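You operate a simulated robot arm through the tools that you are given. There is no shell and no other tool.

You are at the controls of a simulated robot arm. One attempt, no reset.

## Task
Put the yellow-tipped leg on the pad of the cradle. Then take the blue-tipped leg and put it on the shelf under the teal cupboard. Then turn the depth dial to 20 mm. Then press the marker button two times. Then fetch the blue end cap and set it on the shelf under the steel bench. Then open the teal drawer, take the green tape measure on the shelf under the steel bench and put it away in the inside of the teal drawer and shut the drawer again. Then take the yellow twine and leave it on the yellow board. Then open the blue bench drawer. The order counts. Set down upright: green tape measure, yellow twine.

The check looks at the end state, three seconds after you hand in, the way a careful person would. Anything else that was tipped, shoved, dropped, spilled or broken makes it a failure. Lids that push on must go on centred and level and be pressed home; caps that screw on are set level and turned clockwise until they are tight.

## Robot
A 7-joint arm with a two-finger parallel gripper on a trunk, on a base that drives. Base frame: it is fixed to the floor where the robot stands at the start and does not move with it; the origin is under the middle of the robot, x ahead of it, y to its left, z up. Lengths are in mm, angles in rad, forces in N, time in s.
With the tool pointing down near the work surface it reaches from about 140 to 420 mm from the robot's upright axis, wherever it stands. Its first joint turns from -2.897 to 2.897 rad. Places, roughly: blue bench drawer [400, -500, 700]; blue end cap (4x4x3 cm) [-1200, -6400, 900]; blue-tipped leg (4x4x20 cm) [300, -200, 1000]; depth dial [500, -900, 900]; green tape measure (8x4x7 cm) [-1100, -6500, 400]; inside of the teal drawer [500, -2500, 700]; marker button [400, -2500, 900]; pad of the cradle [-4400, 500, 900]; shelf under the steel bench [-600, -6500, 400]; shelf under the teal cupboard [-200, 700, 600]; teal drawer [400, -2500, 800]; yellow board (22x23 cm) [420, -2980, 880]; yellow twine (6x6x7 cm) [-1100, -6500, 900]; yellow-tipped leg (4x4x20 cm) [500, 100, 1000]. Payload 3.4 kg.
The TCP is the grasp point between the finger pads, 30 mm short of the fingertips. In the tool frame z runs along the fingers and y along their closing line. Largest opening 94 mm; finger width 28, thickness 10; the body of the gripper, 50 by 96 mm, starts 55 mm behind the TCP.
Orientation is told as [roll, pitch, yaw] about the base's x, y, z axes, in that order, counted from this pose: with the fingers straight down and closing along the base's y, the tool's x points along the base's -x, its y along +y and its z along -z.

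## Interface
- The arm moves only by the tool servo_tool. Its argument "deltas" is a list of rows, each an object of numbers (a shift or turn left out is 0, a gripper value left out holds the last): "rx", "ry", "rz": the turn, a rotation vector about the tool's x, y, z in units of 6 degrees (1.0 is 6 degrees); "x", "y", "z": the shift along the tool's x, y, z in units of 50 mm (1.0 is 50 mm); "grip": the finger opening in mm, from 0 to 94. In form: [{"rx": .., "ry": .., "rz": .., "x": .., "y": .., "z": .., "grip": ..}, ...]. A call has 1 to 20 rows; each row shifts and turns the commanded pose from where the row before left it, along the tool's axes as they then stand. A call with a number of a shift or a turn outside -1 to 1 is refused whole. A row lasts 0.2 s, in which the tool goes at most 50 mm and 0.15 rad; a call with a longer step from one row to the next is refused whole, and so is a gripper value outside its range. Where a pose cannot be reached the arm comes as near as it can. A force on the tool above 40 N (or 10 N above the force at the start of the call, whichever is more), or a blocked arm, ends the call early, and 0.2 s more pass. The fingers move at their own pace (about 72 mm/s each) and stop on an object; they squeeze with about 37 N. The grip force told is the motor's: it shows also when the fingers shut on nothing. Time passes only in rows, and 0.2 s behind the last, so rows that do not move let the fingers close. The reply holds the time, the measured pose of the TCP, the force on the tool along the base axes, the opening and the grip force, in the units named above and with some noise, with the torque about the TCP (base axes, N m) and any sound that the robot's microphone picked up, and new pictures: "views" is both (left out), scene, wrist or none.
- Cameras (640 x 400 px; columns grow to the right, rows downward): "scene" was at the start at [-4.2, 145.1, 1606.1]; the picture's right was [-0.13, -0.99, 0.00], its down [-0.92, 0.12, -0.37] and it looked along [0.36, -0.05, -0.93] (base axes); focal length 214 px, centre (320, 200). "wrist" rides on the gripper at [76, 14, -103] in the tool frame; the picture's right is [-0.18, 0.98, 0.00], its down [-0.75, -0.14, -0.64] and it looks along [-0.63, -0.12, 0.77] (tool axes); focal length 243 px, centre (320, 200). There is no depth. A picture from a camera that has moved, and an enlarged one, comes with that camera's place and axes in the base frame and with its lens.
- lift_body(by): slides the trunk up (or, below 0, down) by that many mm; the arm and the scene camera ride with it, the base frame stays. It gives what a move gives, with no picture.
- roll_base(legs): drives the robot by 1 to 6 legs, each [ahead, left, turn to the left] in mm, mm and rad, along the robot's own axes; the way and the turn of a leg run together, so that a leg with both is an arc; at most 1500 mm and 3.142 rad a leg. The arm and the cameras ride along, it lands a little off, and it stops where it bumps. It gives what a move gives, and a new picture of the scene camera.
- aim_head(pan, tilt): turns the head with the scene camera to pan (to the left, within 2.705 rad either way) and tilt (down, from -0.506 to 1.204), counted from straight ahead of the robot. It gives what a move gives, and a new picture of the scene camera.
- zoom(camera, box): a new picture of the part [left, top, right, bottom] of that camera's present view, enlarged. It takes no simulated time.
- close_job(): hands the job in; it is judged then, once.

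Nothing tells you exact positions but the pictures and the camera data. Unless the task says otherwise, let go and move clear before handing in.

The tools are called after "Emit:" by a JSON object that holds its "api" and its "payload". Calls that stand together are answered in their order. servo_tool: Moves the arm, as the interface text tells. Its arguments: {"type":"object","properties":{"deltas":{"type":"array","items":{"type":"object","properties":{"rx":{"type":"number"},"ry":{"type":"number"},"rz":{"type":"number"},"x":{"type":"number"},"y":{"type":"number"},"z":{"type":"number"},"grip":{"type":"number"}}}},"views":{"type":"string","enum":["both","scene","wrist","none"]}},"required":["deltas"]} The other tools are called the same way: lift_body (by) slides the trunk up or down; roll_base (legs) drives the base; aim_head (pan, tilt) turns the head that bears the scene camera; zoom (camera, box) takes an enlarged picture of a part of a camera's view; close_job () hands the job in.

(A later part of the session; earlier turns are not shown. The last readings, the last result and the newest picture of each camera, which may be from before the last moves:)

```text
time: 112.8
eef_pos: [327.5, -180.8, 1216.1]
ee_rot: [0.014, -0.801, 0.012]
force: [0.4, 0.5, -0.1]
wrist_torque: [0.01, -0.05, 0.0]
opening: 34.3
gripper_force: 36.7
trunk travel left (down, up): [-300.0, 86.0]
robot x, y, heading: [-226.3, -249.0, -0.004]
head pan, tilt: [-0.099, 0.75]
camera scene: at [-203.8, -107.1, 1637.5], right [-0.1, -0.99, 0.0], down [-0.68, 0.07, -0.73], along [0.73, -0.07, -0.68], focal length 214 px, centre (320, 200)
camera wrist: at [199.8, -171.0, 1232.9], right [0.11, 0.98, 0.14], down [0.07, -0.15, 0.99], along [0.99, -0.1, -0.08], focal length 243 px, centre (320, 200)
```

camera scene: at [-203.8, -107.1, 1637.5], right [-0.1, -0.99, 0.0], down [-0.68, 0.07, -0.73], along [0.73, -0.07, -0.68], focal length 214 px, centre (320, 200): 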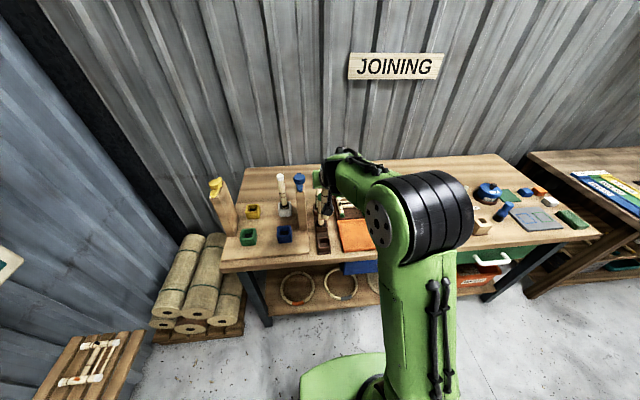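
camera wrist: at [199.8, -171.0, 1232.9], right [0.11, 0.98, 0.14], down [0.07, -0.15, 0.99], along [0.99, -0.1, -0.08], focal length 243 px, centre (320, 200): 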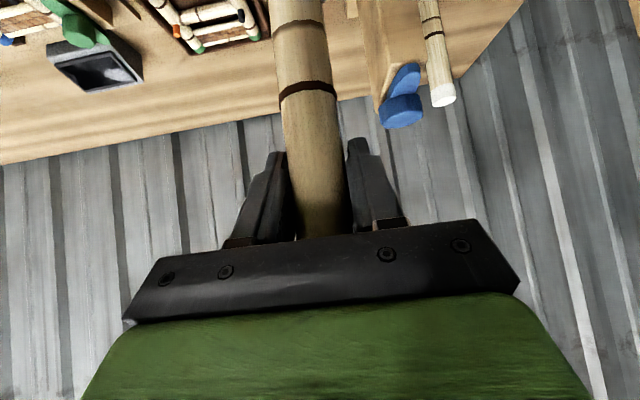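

The blue leg is out of its holder. I'll back away, turn to face the cupboard shelf and lower the trunk.

Emit:
{"api": "roll_base", "payload": {"legs": [[-180, 0, 0], [0, 0, 1.571], [180, -280, 0]]}}

Emit:
{"api": "lift_body", "payload": {"by": -250}}

Emit:
{"api": "aim_head", "payload": {"pan": 0.15, "tilt": 0.7}}

Emit:
{"api": "zoom", "payload": {"camera": "wrist", "box": [0, 0, 640, 400]}}

```text
time: 119.9
eef_pos: [-193.7, 481.2, 1216.8]
ee_rot: [0.016, -0.799, 1.582]
force: [-0.4, -0.3, -0.9]
wrist_torque: [0.0, 0.01, 0.02]
opening: 34.1
gripper_force: 36.6
trunk travel left (down, up): [-300.0, 86.0]
robot x, y, heading: [-126.2, -75.5, 1.569]
head pan, tilt: [-0.099, 0.75]
camera scene: at [-266.4, -49.0, 1637.6], right [0.99, -0.1, 0.0], down [-0.07, -0.68, -0.73], along [0.07, 0.73, -0.68], focal length 214 px, centre (320, 200)
```

scene: 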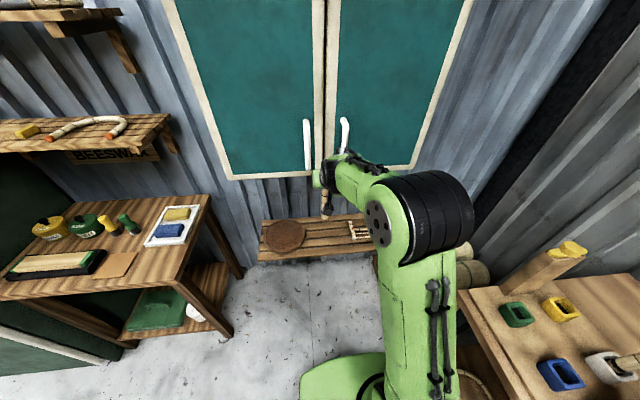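

```text
time: 122.5
eef_pos: [-195.1, 481.2, 966.3]
ee_rot: [0.013, -0.8, 1.582]
force: [0.0, -1.0, -0.1]
wrist_torque: [-0.03, -0.02, 0.0]
opening: 34.1
gripper_force: 36.6
trunk travel left (down, up): [-50.0, 336.0]
robot x, y, heading: [-120.7, -73.2, 1.57]
head pan, tilt: [-0.099, 0.75]
```

```text
time: 123.2
eef_pos: [-194.1, 480.2, 965.7]
ee_rot: [0.014, -0.802, 1.584]
force: [-0.2, 0.2, -0.7]
wrist_torque: [0.01, -0.01, 0.01]
opening: 34.2
gripper_force: 37.0
trunk travel left (down, up): [-50.0, 336.0]
robot x, y, heading: [-127.7, -73.7, 1.569]
head pan, tilt: [0.15, 0.7]
camera scene: at [-288.1, -48.0, 1391.4], right [0.99, 0.15, 0.0], down [0.1, -0.64, -0.76], along [-0.11, 0.76, -0.64], focal length 214 px, centre (320, 200)
```

scene: 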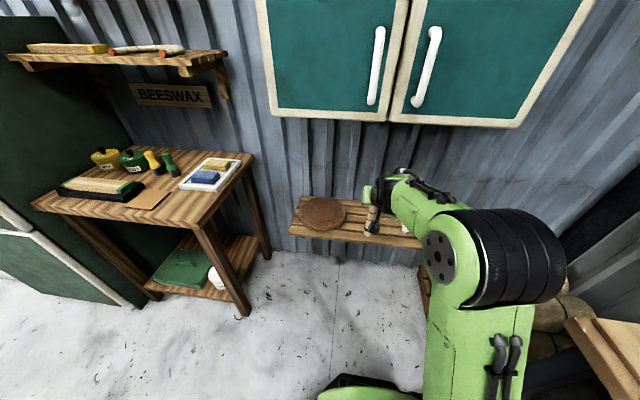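

```text
1.00 times, centred on (320, 200) of wrist (not enlarged: the box is as wide or as high as the picture)
camera zoom: at [-205.4, 352.0, 982.0], right [-0.98, 0.11, 0.14], down [0.15, 0.07, 0.99], along [0.09, 0.99, -0.08], focal length 243 px, centre (320, 200)
```

zoom: 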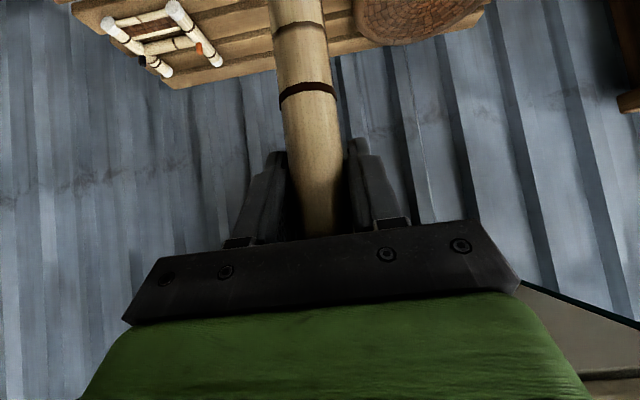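

By triangulation the shelf top is at z≈600 with its front edge at y≈615, and the cupboard's bottom is at about z=1180. I'll check the slat spacing and the free area.

Emit:
{"api": "zoom", "payload": {"camera": "scene", "box": [280, 160, 440, 270]}}

Emit:
{"api": "zoom", "payload": {"camera": "wrist", "box": [60, 0, 500, 100]}}

```text
3.64 times, centred on (360, 215) of scene
camera zoom: at [-288.1, -48.0, 1391.4], right [0.99, 0.15, 0.0], down [0.1, -0.64, -0.76], along [-0.11, 0.76, -0.64], focal length 780 px, centre (174, 146)
```

zoom: 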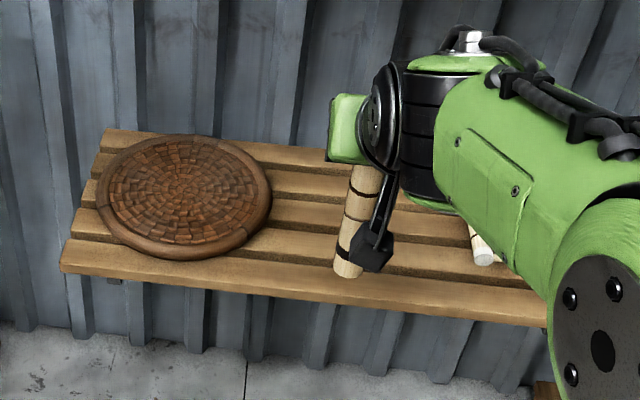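

```text
1.45 times, centred on (280, 50) of wrist
camera zoom: at [-205.4, 352.0, 982.0], right [-0.98, 0.11, 0.14], down [0.15, 0.07, 0.99], along [0.09, 0.99, -0.08], focal length 353 px, centre (378, 418)
```

zoom: 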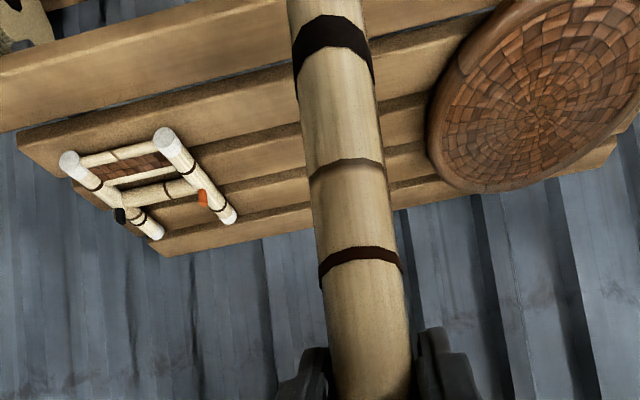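

Emit:
{"api": "zoom", "payload": {"camera": "scene", "box": [335, 195, 385, 245]}}

```text
8.00 times, centred on (360, 220) of scene
camera zoom: at [-288.1, -48.0, 1391.4], right [0.99, 0.15, 0.0], down [0.1, -0.64, -0.76], along [-0.11, 0.76, -0.64], focal length 1716 px, centre (0, 40)
```

zoom: 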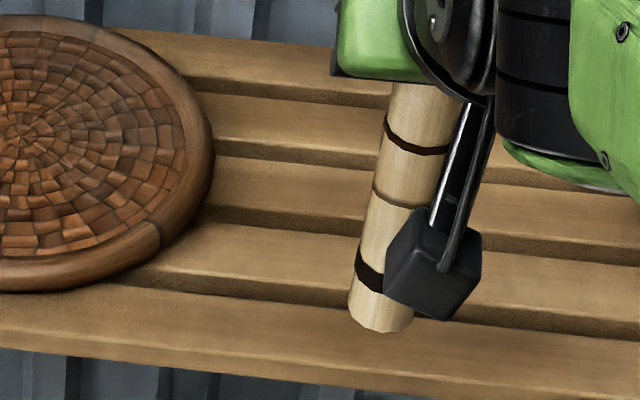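

The second slat's centre is at y≈701 and the space around x=-170 is free between the disc and the small frame. I'll lower the trunk fully and drive in under the cupboard.

Emit:
{"api": "lift_body", "payload": {"by": -50}}

Emit:
{"api": "roll_base", "payload": {"legs": [[217, -24, 0]]}}

Emit:
{"api": "aim_head", "payload": {"pan": 0.1, "tilt": 0.9}}

Emit:
{"api": "zoom", "payload": {"camera": "wrist", "box": [0, 0, 640, 400]}}

```text
time: 124.2
eef_pos: [-193.6, 479.8, 916.8]
ee_rot: [0.013, -0.801, 1.582]
force: [0.2, -0.2, 0.1]
wrist_torque: [0.02, 0.04, 0.04]
opening: 33.8
gripper_force: 36.8
trunk travel left (down, up): [0.0, 386.0]
robot x, y, heading: [-125.8, -70.3, 1.573]
head pan, tilt: [0.15, 0.7]
```

```text
time: 125.8
eef_pos: [-170.6, 698.7, 917.0]
ee_rot: [0.014, -0.8, 1.585]
force: [0.6, -0.7, -1.4]
wrist_torque: [0.0, 0.02, 0.0]
opening: 34.2
gripper_force: 36.6
trunk travel left (down, up): [0.0, 386.0]
robot x, y, heading: [-98.4, 143.5, 1.57]
head pan, tilt: [0.15, 0.7]
camera scene: at [-264.1, 170.6, 1342.7], right [0.99, 0.15, 0.0], down [0.1, -0.64, -0.76], along [-0.11, 0.76, -0.64], focal length 214 px, centre (320, 200)
```

scene: 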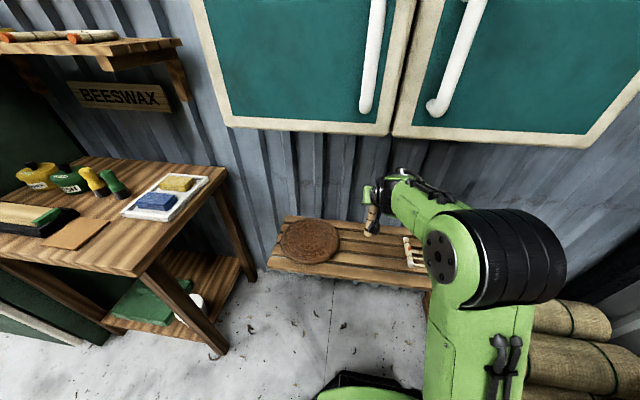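

```text
time: 126.6
eef_pos: [-170.8, 698.6, 917.4]
ee_rot: [0.014, -0.801, 1.584]
force: [0.1, -0.8, -0.9]
wrist_torque: [0.0, -0.02, -0.04]
opening: 34.1
gripper_force: 37.2
trunk travel left (down, up): [0.0, 386.0]
robot x, y, heading: [-100.2, 144.2, 1.572]
head pan, tilt: [0.099, 0.901]
camera scene: at [-258.9, 161.1, 1326.6], right [0.99, 0.1, 0.0], down [0.08, -0.78, -0.62], along [-0.06, 0.62, -0.78], focal length 214 px, centre (320, 200)
```

scene: 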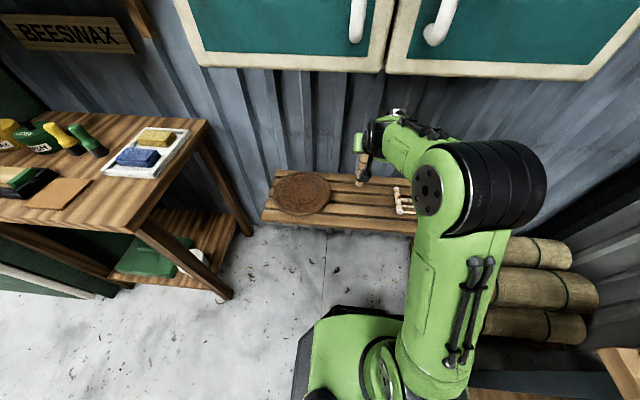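

```text
1.00 times, centred on (320, 200) of wrist (not enlarged: the box is as wide or as high as the picture)
camera zoom: at [-181.9, 570.1, 933.3], right [-0.98, 0.1, 0.14], down [0.15, 0.07, 0.99], along [0.09, 0.99, -0.08], focal length 243 px, centre (320, 200)
```

zoom: 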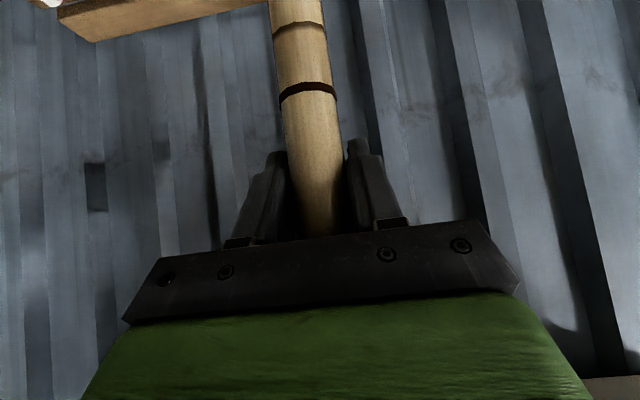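

Emit:
{"api": "zoom", "payload": {"camera": "scene", "box": [325, 160, 385, 230]}}

```text
5.71 times, centred on (355, 195) of scene
camera zoom: at [-258.9, 161.1, 1326.6], right [0.99, 0.1, 0.0], down [0.08, -0.78, -0.62], along [-0.06, 0.62, -0.78], focal length 1226 px, centre (120, 229)
```

zoom: 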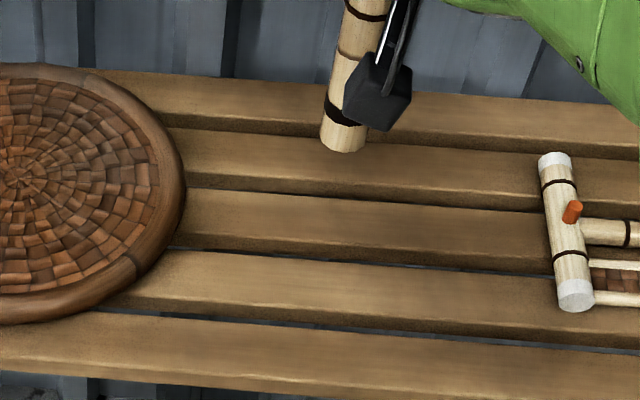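

The leg is over the second slat at about y=699–706, x=-171. Lowering towards the shelf.

Emit:
{"api": "servo_tool", "payload": {"deltas": [{"z": 0.418, "x": 0.43}, {"z": 0.418, "x": 0.43}, {"z": 0.418, "x": 0.43}, {"z": 0.418, "x": 0.43}, {"z": 0.14, "x": 0.143}], "views": "scene"}}

Emit:
{"api": "zoom", "payload": {"camera": "scene", "box": [325, 160, 385, 230]}}

```text
time: 127.8
eef_pos: [-172.0, 698.0, 788.2]
ee_rot: [0.014, -0.801, 1.586]
force: [-0.9, -0.3, -0.7]
wrist_torque: [0.0, 0.03, -0.04]
opening: 34.1
gripper_force: 37.4
trunk travel left (down, up): [0.0, 386.0]
robot x, y, heading: [-101.1, 147.9, 1.577]
head pan, tilt: [0.099, 0.901]
camera scene: at [-258.9, 161.2, 1326.6], right [0.99, 0.1, 0.0], down [0.08, -0.78, -0.62], along [-0.06, 0.62, -0.78], focal length 214 px, centre (320, 200)
```

scene: 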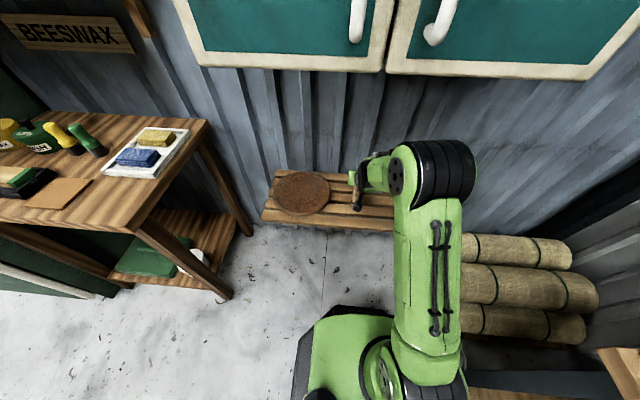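

```text
5.71 times, centred on (355, 195) of scene
camera zoom: at [-258.9, 161.2, 1326.6], right [0.99, 0.1, 0.0], down [0.08, -0.78, -0.62], along [-0.06, 0.62, -0.78], focal length 1226 px, centre (120, 229)
```

zoom: 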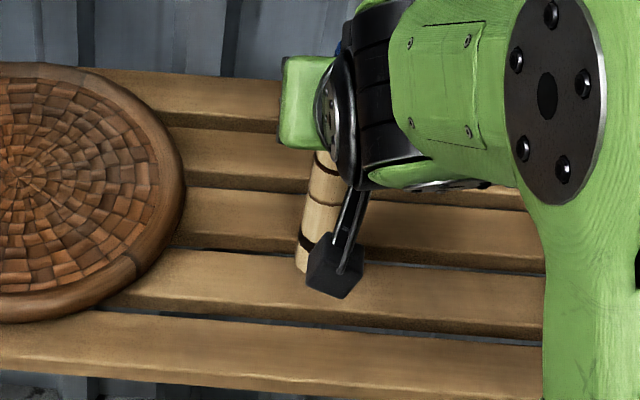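

Emit:
{"api": "servo_tool", "payload": {"deltas": [{"z": 0.07, "x": 0.072}, {"z": 0.07, "x": 0.072}, {"z": 0.035, "x": 0.036}, {"z": 0.035, "x": 0.036}, {}], "views": "none"}}

```text
time: 129.0
eef_pos: [-172.6, 698.1, 776.2]
ee_rot: [0.016, -0.81, 1.583]
force: [-1.0, -1.6, 24.9]
wrist_torque: [-0.38, -0.02, 0.0]
opening: 34.1
gripper_force: 36.7
trunk travel left (down, up): [0.0, 386.0]
robot x, y, heading: [-100.9, 145.2, 1.573]
head pan, tilt: [0.099, 0.901]
```

Contact at TCP z≈776. The slat's middle is a few mm nearer the front, so I'll lift slightly, shift back 6 mm and touch down again.

Emit:
{"api": "servo_tool", "payload": {"deltas": [{"z": -0.09}, {"z": -0.08}, {"z": 0.035, "x": 0.036}, {"z": 0.035, "x": 0.036}, {"z": 0.02, "x": 0.02}, {}], "views": "none"}}

```text
time: 130.4
eef_pos: [-172.3, 692.7, 775.3]
ee_rot: [0.015, -0.81, 1.584]
force: [1.0, -1.8, 32.6]
wrist_torque: [-0.38, -0.08, -0.02]
opening: 33.8
gripper_force: 37.3
trunk travel left (down, up): [0.0, 386.0]
robot x, y, heading: [-99.9, 144.3, 1.574]
head pan, tilt: [0.099, 0.901]
```

Emit:
{"api": "servo_tool", "payload": {"deltas": [{"z": -0.03, "x": -0.03}, {"z": -0.025, "x": -0.025}, {}], "views": "scene"}}

Emit:
{"api": "zoom", "payload": {"camera": "scene", "box": [325, 160, 385, 230]}}

```text
time: 131.2
eef_pos: [-171.7, 692.3, 775.2]
ee_rot: [0.015, -0.799, 1.585]
force: [0.0, 3.5, 11.0]
wrist_torque: [0.54, -0.06, 0.01]
opening: 34.2
gripper_force: 36.9
trunk travel left (down, up): [0.0, 386.0]
robot x, y, heading: [-99.4, 146.2, 1.577]
head pan, tilt: [0.099, 0.901]
camera scene: at [-258.8, 160.4, 1326.6], right [0.99, 0.1, 0.0], down [0.08, -0.78, -0.62], along [-0.06, 0.62, -0.78], focal length 214 px, centre (320, 200)
```

scene: 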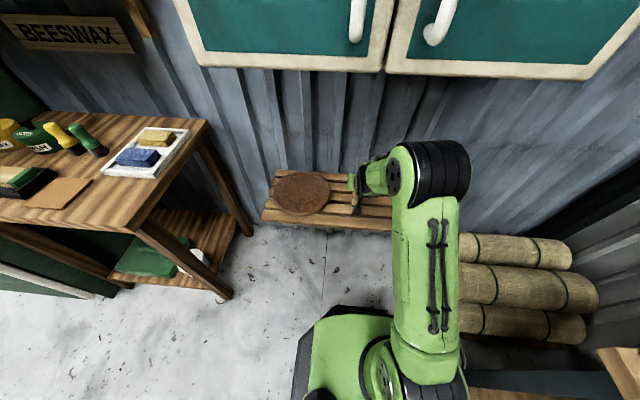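

```text
5.71 times, centred on (355, 195) of scene
camera zoom: at [-258.8, 160.4, 1326.6], right [0.99, 0.1, 0.0], down [0.08, -0.78, -0.62], along [-0.06, 0.62, -0.78], focal length 1226 px, centre (120, 229)
```

zoom: 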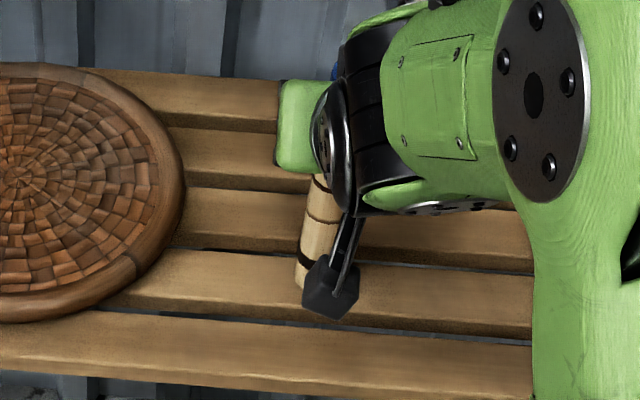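

The leg sits near the middle of the second slat with a light press. Releasing gently.

Emit:
{"api": "servo_tool", "payload": {"deltas": [{"z": -0.012, "x": -0.012}, {"grip": 40}, {"grip": 50}, {"grip": 66}, {}, {}], "views": "wrist"}}

Emit:
{"api": "zoom", "payload": {"camera": "scene", "box": [325, 160, 385, 230]}}

```text
time: 132.6
eef_pos: [-172.1, 691.9, 776.8]
ee_rot: [0.015, -0.801, 1.584]
force: [0.7, 0.2, 0.1]
wrist_torque: [-0.02, 0.01, 0.02]
opening: 66.0
gripper_force: 0.1
trunk travel left (down, up): [0.0, 386.0]
robot x, y, heading: [-97.7, 145.5, 1.566]
head pan, tilt: [0.099, 0.901]
camera wrist: at [-183.4, 564.0, 792.5], right [-0.98, 0.1, 0.14], down [0.15, 0.07, 0.99], along [0.09, 0.99, -0.08], focal length 243 px, centre (320, 200)
```

wrist: 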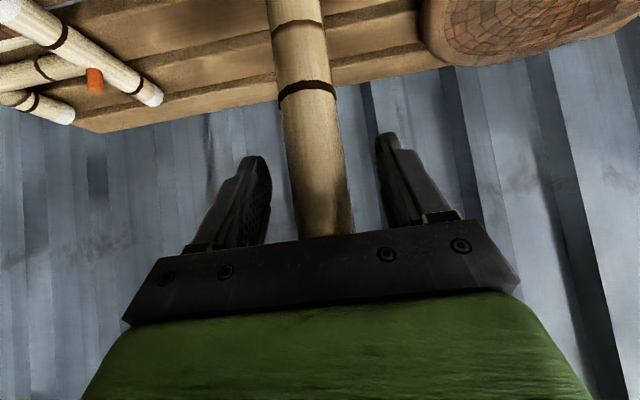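

```text
5.71 times, centred on (355, 195) of scene
camera zoom: at [-258.9, 161.0, 1326.6], right [0.99, 0.1, 0.0], down [0.08, -0.78, -0.62], along [-0.06, 0.62, -0.78], focal length 1226 px, centre (120, 229)
```

zoom: 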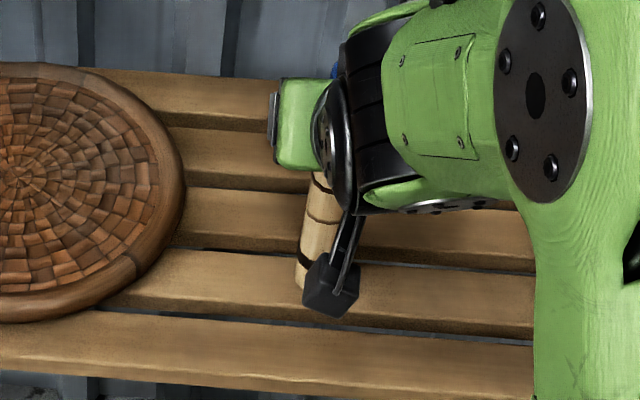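

It stands. Rising clear, then backing out from under the cupboard.

Emit:
{"api": "servo_tool", "payload": {"deltas": [{"x": -0.143, "z": -0.139}, {"x": -0.215, "z": -0.209}, {"x": -0.359, "z": -0.349}, {"x": -0.359, "z": -0.349}, {"x": -0.359, "z": -0.349}, {"x": -0.215, "z": -0.209}], "views": "none"}}

Emit:
{"api": "roll_base", "payload": {"legs": [[-350, 0, 0]]}}

Emit:
{"api": "zoom", "payload": {"camera": "scene", "box": [260, 100, 440, 240]}}

```text
time: 134.0
eef_pos: [-170.1, 690.7, 890.9]
ee_rot: [0.015, -0.8, 1.585]
force: [0.2, 0.4, -1.1]
wrist_torque: [-0.01, 0.01, 0.0]
opening: 66.0
gripper_force: 0.1
trunk travel left (down, up): [0.0, 386.0]
robot x, y, heading: [-97.4, 146.2, 1.576]
head pan, tilt: [0.099, 0.901]
```

```text
time: 136.3
eef_pos: [-171.0, 340.1, 891.9]
ee_rot: [0.014, -0.802, 1.586]
force: [-0.2, -0.2, 1.2]
wrist_torque: [0.03, 0.01, -0.05]
opening: 66.1
gripper_force: 0.0
trunk travel left (down, up): [0.0, 386.0]
robot x, y, heading: [-97.5, -204.5, 1.569]
head pan, tilt: [0.099, 0.901]
camera scene: at [-258.7, -191.4, 1326.6], right [0.99, 0.1, 0.0], down [0.08, -0.78, -0.62], along [-0.06, 0.62, -0.78], focal length 214 px, centre (320, 200)
```

scene: 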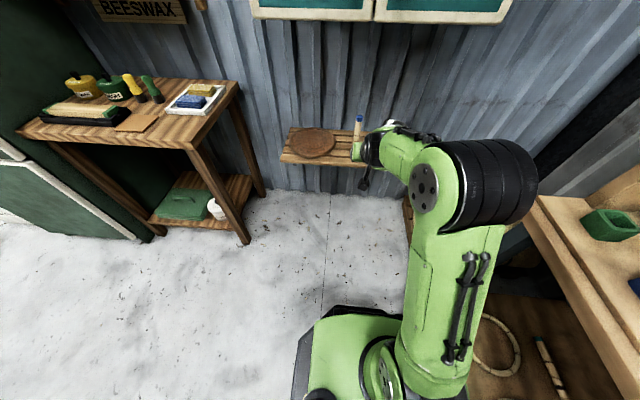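

```text
2.86 times, centred on (350, 170) of scene
camera zoom: at [-258.7, -191.4, 1326.6], right [0.99, 0.1, 0.0], down [0.08, -0.78, -0.62], along [-0.06, 0.62, -0.78], focal length 613 px, centre (234, 286)
```

zoom: 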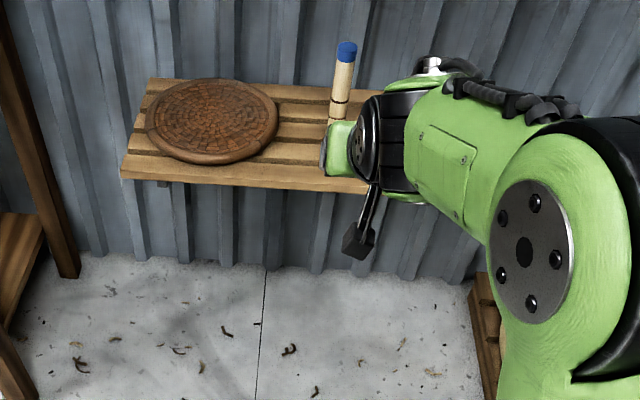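

The blue leg stands on the shelf under the cupboard. Next is the depth dial, so I'll raise the trunk, turn back to the bench and drive along to y≈-900.

Emit:
{"api": "lift_body", "payload": {"by": 300}}

Emit:
{"api": "roll_base", "payload": {"legs": [[-100, 230, 0], [0, 0, -1.57], [0, -600, 0]]}}

Emit:
{"api": "aim_head", "payload": {"pan": 0.0, "tilt": 0.85}}

Emit:
{"api": "zoom", "payload": {"camera": "wrist", "box": [0, 0, 640, 400]}}

```text
time: 139.3
eef_pos: [-171.1, 340.8, 1190.2]
ee_rot: [0.014, -0.801, 1.585]
force: [-0.1, 0.4, -0.4]
wrist_torque: [-0.04, -0.02, -0.05]
opening: 65.9
gripper_force: 0.0
trunk travel left (down, up): [-300.0, 86.0]
robot x, y, heading: [-98.9, -206.8, 1.574]
head pan, tilt: [0.099, 0.901]
```

```text
time: 147.9
eef_pos: [208.5, -839.4, 1190.3]
ee_rot: [0.015, -0.802, -0.005]
force: [-0.1, -0.3, 0.0]
wrist_torque: [0.05, 0.0, 0.01]
opening: 66.2
gripper_force: 0.1
trunk travel left (down, up): [-300.0, 86.0]
robot x, y, heading: [-343.7, -902.6, -0.018]
head pan, tilt: [0.099, 0.901]
camera scene: at [-322.1, -742.2, 1625.7], right [0.08, -1.0, 0.0], down [-0.78, -0.06, -0.62], along [0.62, 0.05, -0.78], focal length 214 px, centre (320, 200)
```

scene: 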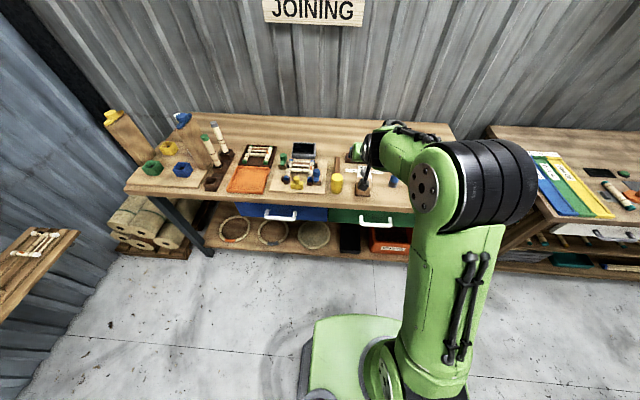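

```text
time: 148.6
eef_pos: [209.6, -839.8, 1189.9]
ee_rot: [0.015, -0.801, -0.005]
force: [-1.2, 0.9, -0.6]
wrist_torque: [0.01, -0.01, 0.03]
opening: 66.2
gripper_force: 0.1
trunk travel left (down, up): [-300.0, 86.0]
robot x, y, heading: [-338.9, -900.0, -0.016]
head pan, tilt: [0.0, 0.85]
camera scene: at [-319.1, -749.0, 1629.5], right [-0.02, -1.0, 0.0], down [-0.75, 0.01, -0.66], along [0.66, -0.01, -0.75], focal length 214 px, centre (320, 200)
```

scene: 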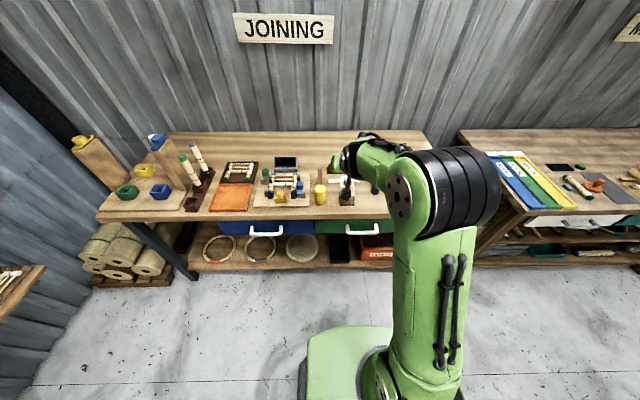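

```text
1.00 times, centred on (320, 200) of wrist (not enlarged: the box is as wide or as high as the picture)
camera zoom: at [81.8, -827.6, 1206.2], right [0.12, 0.98, 0.14], down [0.06, -0.15, 0.99], along [0.99, -0.11, -0.08], focal length 243 px, centre (320, 200)
```

zoom: 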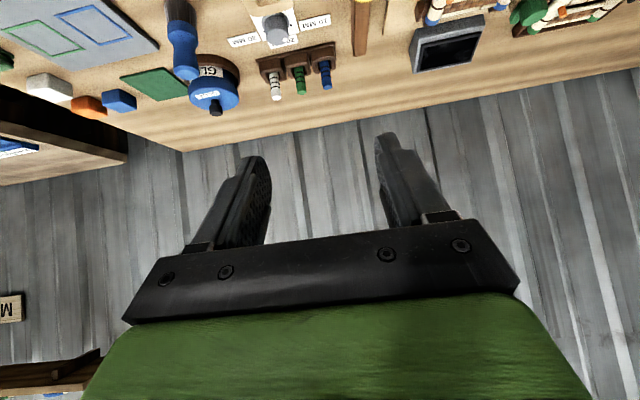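

The dial is visible in the wrist view as a gray knob with several labels. I'll enlarge it.

Emit:
{"api": "zoom", "payload": {"camera": "wrist", "box": [200, 0, 360, 100]}}

Emit:
{"api": "zoom", "payload": {"camera": "scene", "box": [300, 150, 400, 220]}}

```text
4.00 times, centred on (280, 50) of wrist
camera zoom: at [81.8, -827.6, 1206.2], right [0.12, 0.98, 0.14], down [0.06, -0.15, 0.99], along [0.99, -0.11, -0.08], focal length 970 px, centre (480, 800)
```

zoom: 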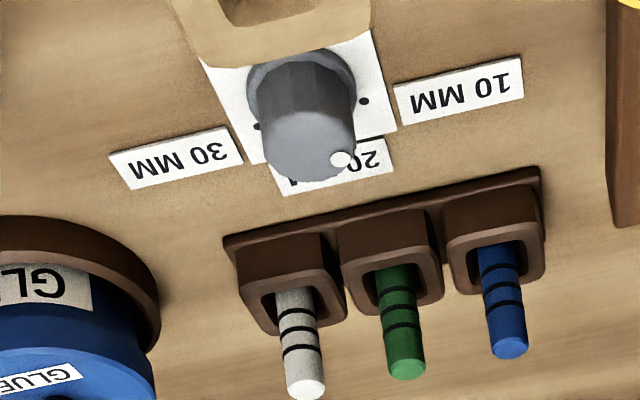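

```text
5.71 times, centred on (350, 185) of scene
camera zoom: at [-319.1, -749.0, 1629.5], right [-0.02, -1.0, 0.0], down [-0.75, 0.01, -0.66], along [0.66, -0.01, -0.75], focal length 1226 px, centre (149, 286)
```

zoom: 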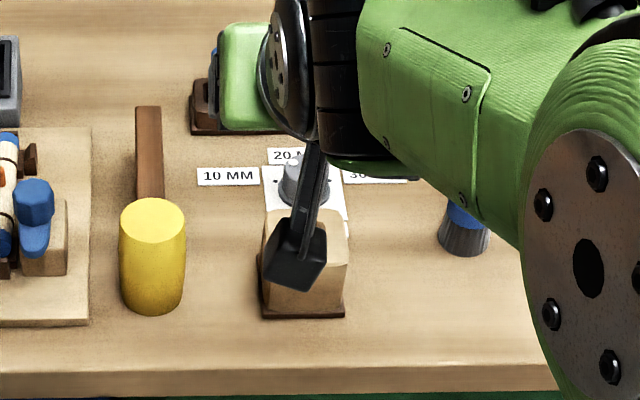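

The dial's 10 MM label is at my left, 20 MM is at the far side and 30 MM at my right; its white dot now points between 10 and 20. I'll pull the tool back and turn it straight down before approaching.

Emit:
{"api": "servo_tool", "payload": {"deltas": [{"z": -0.538, "x": 0.523, "y": -0.3}, {"z": -0.538, "x": 0.523, "y": -0.3}, {"z": -0.538, "x": 0.523, "y": -0.3}, {"z": -0.538, "x": 0.523, "y": -0.3}, {"ry": 0.95}, {"ry": 0.95}, {"ry": 0.95}, {"ry": 0.95}, {"ry": 0.95}, {"ry": 0.95}, {"ry": 0.95}, {"ry": 0.95}], "views": "both"}}

```text
time: 151.2
eef_pos: [57.6, -901.5, 1188.6]
ee_rot: [0.012, -0.003, 0.005]
force: [-0.2, 0.1, -0.5]
wrist_torque: [-0.03, 0.01, -0.02]
opening: 66.2
gripper_force: 0.1
trunk travel left (down, up): [-300.0, 86.0]
robot x, y, heading: [-340.1, -899.7, -0.016]
head pan, tilt: [0.0, 0.85]
camera scene: at [-318.0, -749.1, 1629.5], right [-0.02, -1.0, 0.0], down [-0.75, 0.01, -0.66], along [0.66, -0.01, -0.75], focal length 214 px, centre (320, 200)
camera wrist: at [-17.3, -889.2, 1290.6], right [0.18, 0.98, 0.01], down [0.75, -0.14, 0.64], along [0.63, -0.11, -0.77], focal length 243 px, centre (320, 200)
```

scene: 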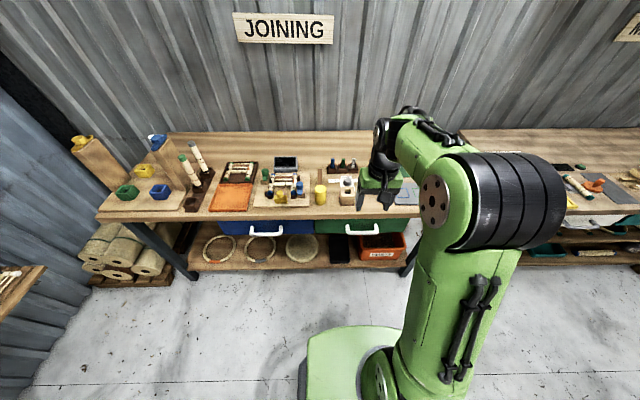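
wrist: 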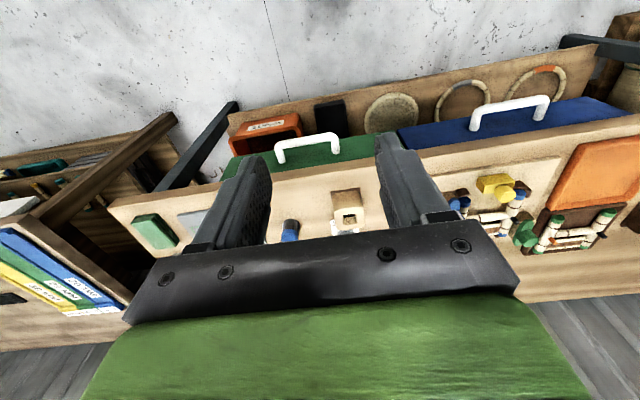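

Emit:
{"api": "zoom", "payload": {"camera": "scene", "box": [310, 150, 370, 215]}}

```text
6.15 times, centred on (340, 182) of scene
camera zoom: at [-318.0, -749.1, 1629.5], right [-0.02, -1.0, 0.0], down [-0.75, 0.01, -0.66], along [0.66, -0.01, -0.75], focal length 1320 px, centre (197, 308)
```

zoom: 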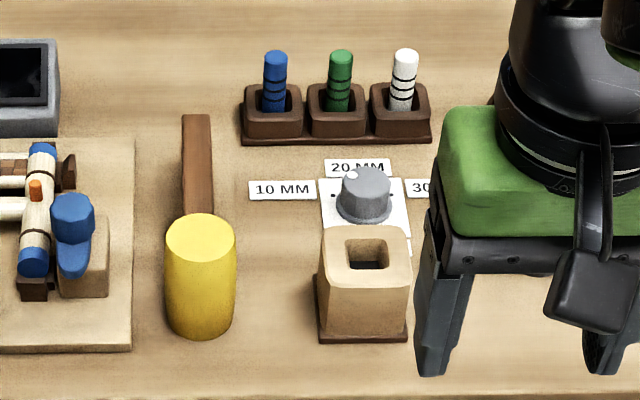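

Emit:
{"api": "roll_base", "payload": {"legs": [[345, 0, 0.016]]}}

Emit:
{"api": "zoom", "payload": {"camera": "wrist", "box": [0, 0, 640, 400]}}

Emit:
{"api": "aim_head", "payload": {"pan": -0.2, "tilt": 1.15}}

```text
time: 153.5
eef_pos: [409.5, -899.0, 1189.9]
ee_rot: [0.011, -0.004, 0.02]
force: [-0.7, -0.1, 0.1]
wrist_torque: [0.02, 0.01, 0.01]
opening: 66.2
gripper_force: 0.0
trunk travel left (down, up): [-300.0, 86.0]
robot x, y, heading: [8.9, -904.9, -0.002]
head pan, tilt: [0.0, 0.85]
camera scene: at [28.8, -752.6, 1629.5], right [0.0, -1.0, 0.0], down [-0.75, 0.0, -0.66], along [0.66, 0.0, -0.75], focal length 214 px, centre (320, 200)
```

scene: 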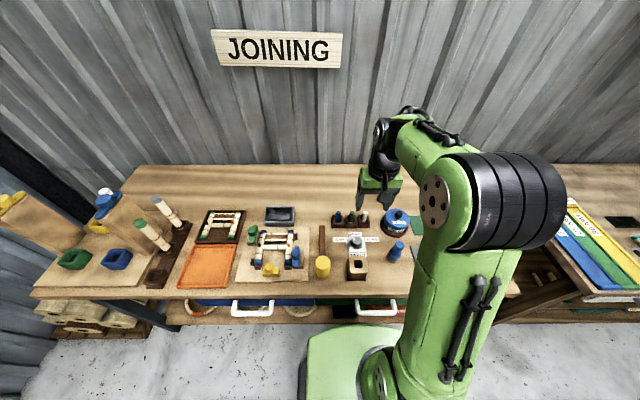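

```text
1.00 times, centred on (320, 200) of wrist (not enlarged: the box is as wide or as high as the picture)
camera zoom: at [331.4, -888.5, 1290.5], right [0.16, 0.99, 0.01], down [0.75, -0.13, 0.64], along [0.64, -0.1, -0.77], focal length 243 px, centre (320, 200)
```

zoom: 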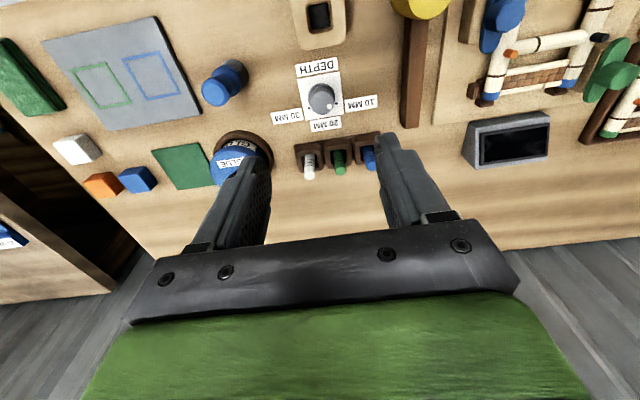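

```text
time: 154.3
eef_pos: [406.7, -898.3, 1189.5]
ee_rot: [0.011, -0.006, 0.019]
force: [0.7, -0.4, 0.3]
wrist_torque: [-0.01, -0.05, 0.04]
opening: 66.2
gripper_force: 0.0
trunk travel left (down, up): [-300.0, 86.0]
robot x, y, heading: [10.6, -903.9, -0.01]
head pan, tilt: [-0.201, 1.15]
camera scene: at [7.8, -764.4, 1608.7], right [-0.2, -0.98, 0.0], down [-0.89, 0.18, -0.41], along [0.4, -0.08, -0.91], focal length 214 px, centre (320, 200)
```

scene: 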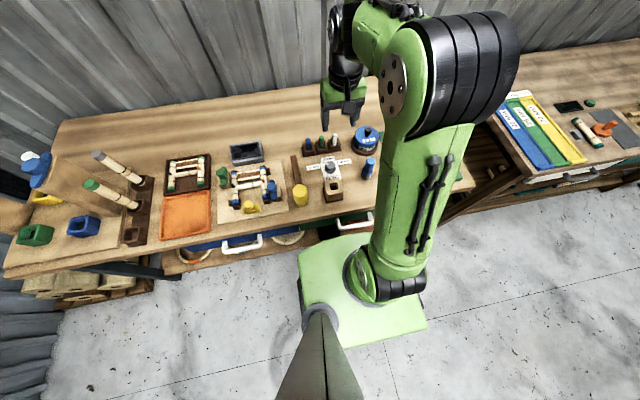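

Emit:
{"api": "zoom", "payload": {"camera": "wrist", "box": [270, 50, 390, 140]}}

Emit:
{"api": "zoom", "payload": {"camera": "scene", "box": [295, 140, 365, 205]}}

```text
4.44 times, centred on (330, 95) of wrist
camera zoom: at [330.4, -888.4, 1290.8], right [0.16, 0.99, 0.01], down [0.75, -0.13, 0.64], along [0.64, -0.1, -0.76], focal length 1078 px, centre (276, 667)
```

zoom: 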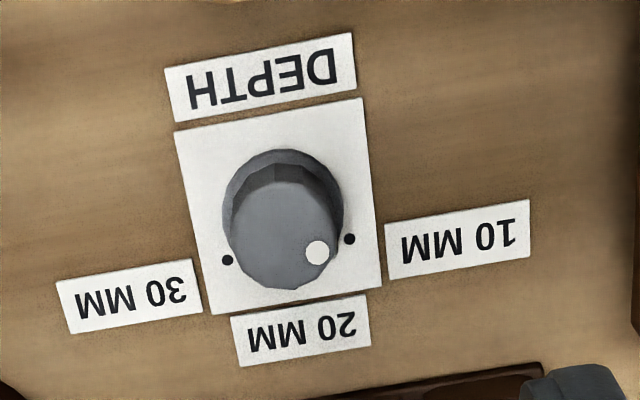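

```text
6.15 times, centred on (330, 172) of scene
camera zoom: at [7.8, -764.4, 1608.7], right [-0.2, -0.98, 0.0], down [-0.89, 0.18, -0.41], along [0.4, -0.08, -0.91], focal length 1320 px, centre (258, 369)
```

zoom: 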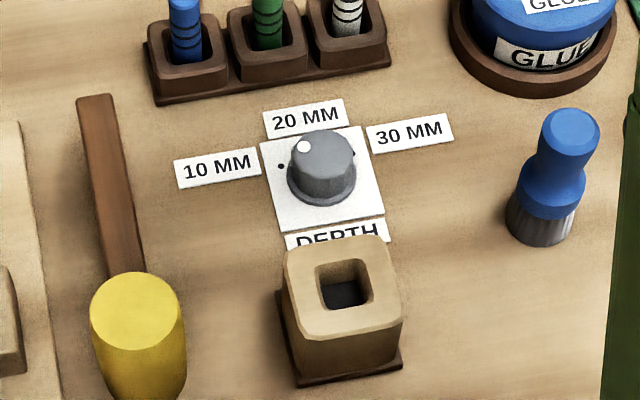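

The dial's knob is at about (451, -900) with its top near z=904. It seems to stand at 10 MM now, with 20 MM 60° clockwise from there. I'll open the fingers, move above it and look again.

Emit:
{"api": "servo_tool", "payload": {"deltas": [{"rz": 0.19, "rx": 0.1, "ry": 0.05}, {"x": -0.21, "z": 0.9}, {"x": -0.21, "z": 0.9}, {"x": -0.21, "z": 0.9}, {"x": -0.21, "z": 0.9}], "views": "wrist"}}

Emit:
{"api": "zoom", "payload": {"camera": "wrist", "box": [240, 40, 420, 180]}}

```text
time: 155.5
eef_pos: [449.9, -899.4, 1009.3]
ee_rot: [0.001, 0.002, 0.0]
force: [0.0, -0.2, 0.1]
wrist_torque: [-0.01, -0.03, -0.03]
opening: 66.0
gripper_force: 0.0
trunk travel left (down, up): [-300.0, 86.0]
robot x, y, heading: [7.1, -907.2, -0.002]
head pan, tilt: [-0.201, 1.15]
camera wrist: at [374.4, -886.6, 1110.7], right [0.18, 0.98, 0.0], down [0.75, -0.14, 0.64], along [0.63, -0.12, -0.77], focal length 243 px, centre (320, 200)
```

wrist: 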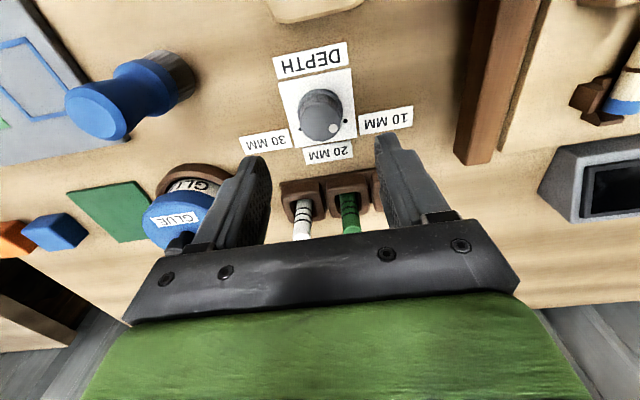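

```text
2.86 times, centred on (330, 110) of wrist
camera zoom: at [374.4, -886.6, 1110.7], right [0.18, 0.98, 0.0], down [0.75, -0.14, 0.64], along [0.63, -0.12, -0.77], focal length 693 px, centre (291, 457)
```

zoom: 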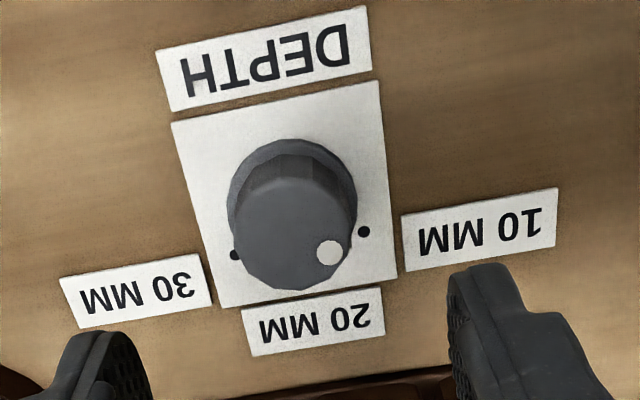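

Emit:
{"api": "servo_tool", "payload": {"deltas": [{"x": -0.15, "y": -0.04, "z": 0.55}, {"x": -0.1, "y": -0.04, "z": 0.55}], "views": "wrist"}}

Emit:
{"api": "zoom", "payload": {"camera": "wrist", "box": [240, 60, 420, 200]}}

Emit:
{"api": "zoom", "payload": {"camera": "scene", "box": [295, 120, 375, 205]}}

```text
time: 156.1
eef_pos: [461.8, -904.0, 953.5]
ee_rot: [0.0, 0.001, 0.0]
force: [-0.6, 0.1, 0.2]
wrist_torque: [0.01, -0.03, 0.01]
opening: 66.0
gripper_force: 0.0
trunk travel left (down, up): [-300.0, 86.0]
robot x, y, heading: [9.6, -907.6, -0.002]
head pan, tilt: [-0.201, 1.15]
camera wrist: at [386.3, -891.0, 1055.7], right [0.18, 0.98, 0.0], down [0.75, -0.14, 0.64], along [0.63, -0.12, -0.77], focal length 243 px, centre (320, 200)
```

wrist: 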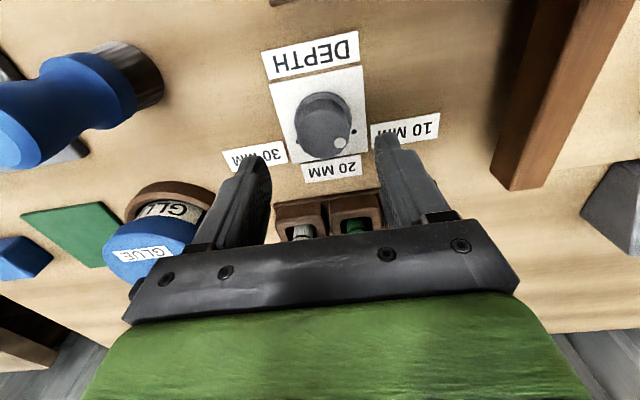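

```text
2.86 times, centred on (330, 130) of wrist
camera zoom: at [386.3, -891.0, 1055.7], right [0.18, 0.98, 0.0], down [0.75, -0.14, 0.64], along [0.63, -0.12, -0.77], focal length 693 px, centre (291, 400)
```

zoom: 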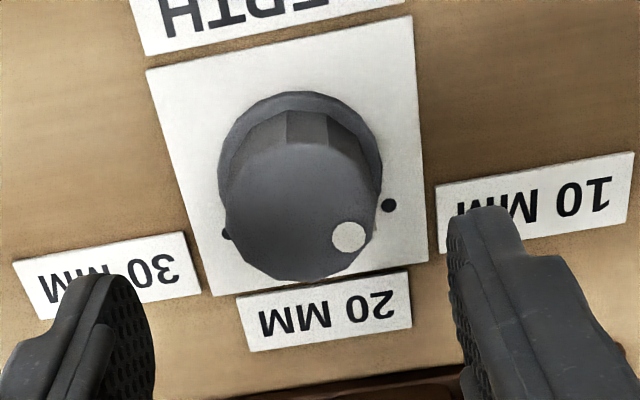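

```text
4.71 times, centred on (335, 162) of scene
camera zoom: at [8.1, -764.4, 1608.6], right [-0.2, -0.98, 0.0], down [-0.89, 0.19, -0.41], along [0.4, -0.08, -0.91], focal length 1009 px, centre (249, 376)
```

zoom: 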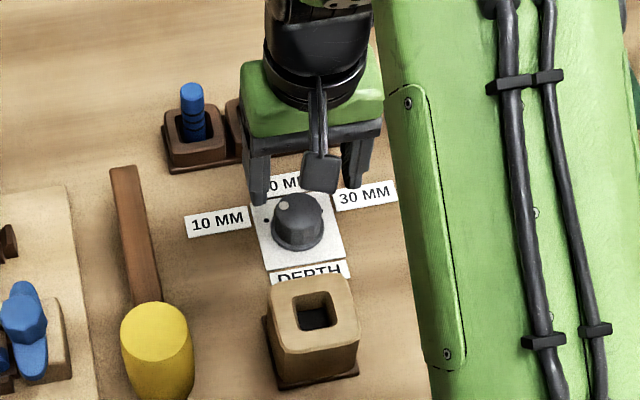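

The plate lies at z≈859, x 429–499, y -938…-867, so the knob's axis is near (463, -903) with its top at about z=885. I'll descend around it, grip it and check.

Emit:
{"api": "servo_tool", "payload": {"deltas": [{"x": -0.02, "y": 0.02, "z": 0.585}, {"z": 0.585}, {}], "views": "wrist"}}

Emit:
{"api": "zoom", "payload": {"camera": "wrist", "box": [220, 80, 420, 240]}}

```text
time: 156.9
eef_pos: [462.9, -901.1, 894.7]
ee_rot: [-0.001, 0.001, 0.0]
force: [-0.5, -0.2, 0.5]
wrist_torque: [0.0, -0.01, -0.01]
opening: 66.1
gripper_force: 0.1
trunk travel left (down, up): [-300.0, 86.0]
robot x, y, heading: [8.3, -905.2, -0.002]
head pan, tilt: [-0.201, 1.15]
camera wrist: at [387.4, -889.2, 996.9], right [0.18, 0.98, 0.0], down [0.75, -0.14, 0.64], along [0.63, -0.12, -0.77], focal length 243 px, centre (320, 200)
```

wrist: 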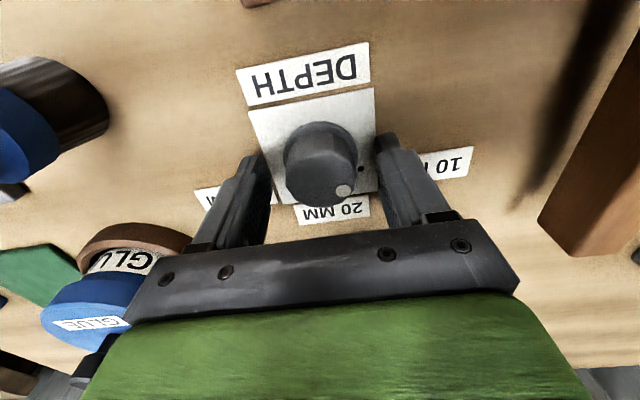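

```text
2.50 times, centred on (320, 160) of wrist
camera zoom: at [387.4, -889.2, 996.9], right [0.18, 0.98, 0.0], down [0.75, -0.14, 0.64], along [0.63, -0.12, -0.77], focal length 606 px, centre (320, 300)
```

zoom: 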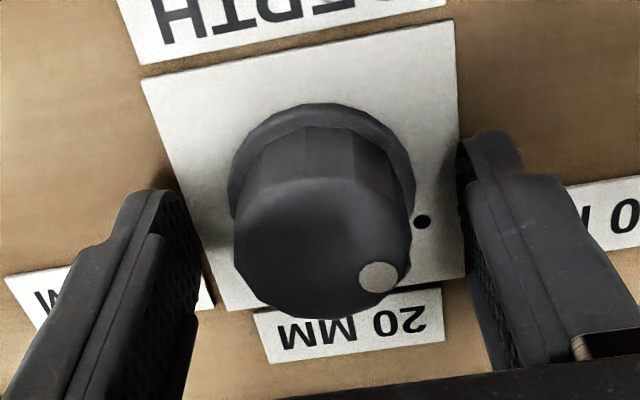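

Emit:
{"api": "servo_tool", "payload": {"deltas": [{"grip": 0}, {"grip": 0}, {"grip": 0}, {"grip": 0}], "views": "wrist"}}

```text
time: 157.9
eef_pos: [462.8, -901.5, 895.3]
ee_rot: [-0.001, 0.0, -0.001]
force: [-0.9, 2.8, -4.1]
wrist_torque: [-0.3, -0.55, 0.01]
opening: 39.9
gripper_force: 45.4
trunk travel left (down, up): [-300.0, 86.0]
robot x, y, heading: [6.3, -905.0, -0.007]
head pan, tilt: [-0.201, 1.15]
camera wrist: at [387.5, -888.9, 996.9], right [0.18, 0.98, 0.0], down [0.75, -0.14, 0.64], along [0.63, -0.12, -0.77], focal length 243 px, centre (320, 200)
```

wrist: 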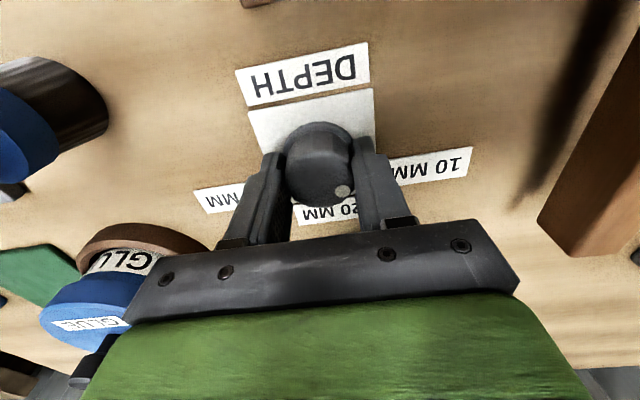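

The knob is gripped at 39.9 mm. Turning it 60° clockwise now.

Emit:
{"api": "servo_tool", "payload": {"deltas": [{"rz": 0.7}, {"rz": 0.7}, {"rz": 0.7}, {"rz": 0.7}, {"rz": 0.7}], "views": "wrist"}}

Emit:
{"api": "zoom", "payload": {"camera": "scene", "box": [295, 120, 375, 205]}}

```text
time: 159.1
eef_pos: [463.1, -902.1, 895.3]
ee_rot: [0.0, 0.001, -0.369]
force: [2.0, 0.5, -7.7]
wrist_torque: [0.76, -0.28, 0.02]
opening: 39.9
gripper_force: 45.3
trunk travel left (down, up): [-300.0, 86.0]
robot x, y, heading: [10.4, -907.3, 0.001]
head pan, tilt: [-0.201, 1.15]
camera wrist: at [397.8, -862.4, 997.0], right [0.53, 0.85, 0.0], down [0.65, -0.4, 0.64], along [0.55, -0.34, -0.77], focal length 243 px, centre (320, 200)
```

wrist: 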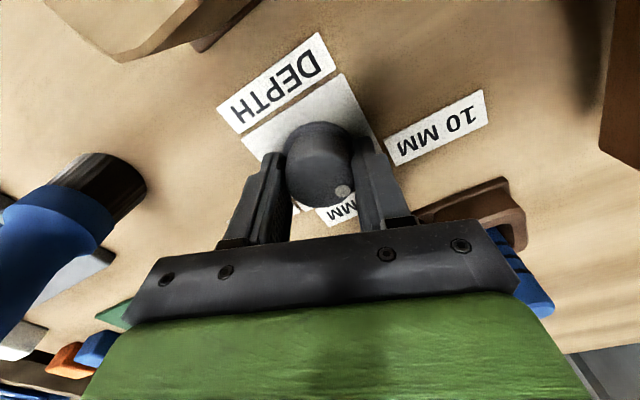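

```text
4.71 times, centred on (335, 162) of scene
camera zoom: at [9.3, -764.5, 1608.7], right [-0.2, -0.98, 0.0], down [-0.89, 0.19, -0.41], along [0.4, -0.08, -0.91], focal length 1009 px, centre (249, 376)
```

zoom: 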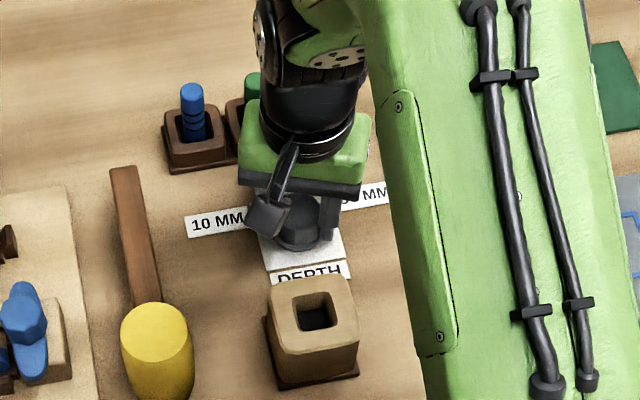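

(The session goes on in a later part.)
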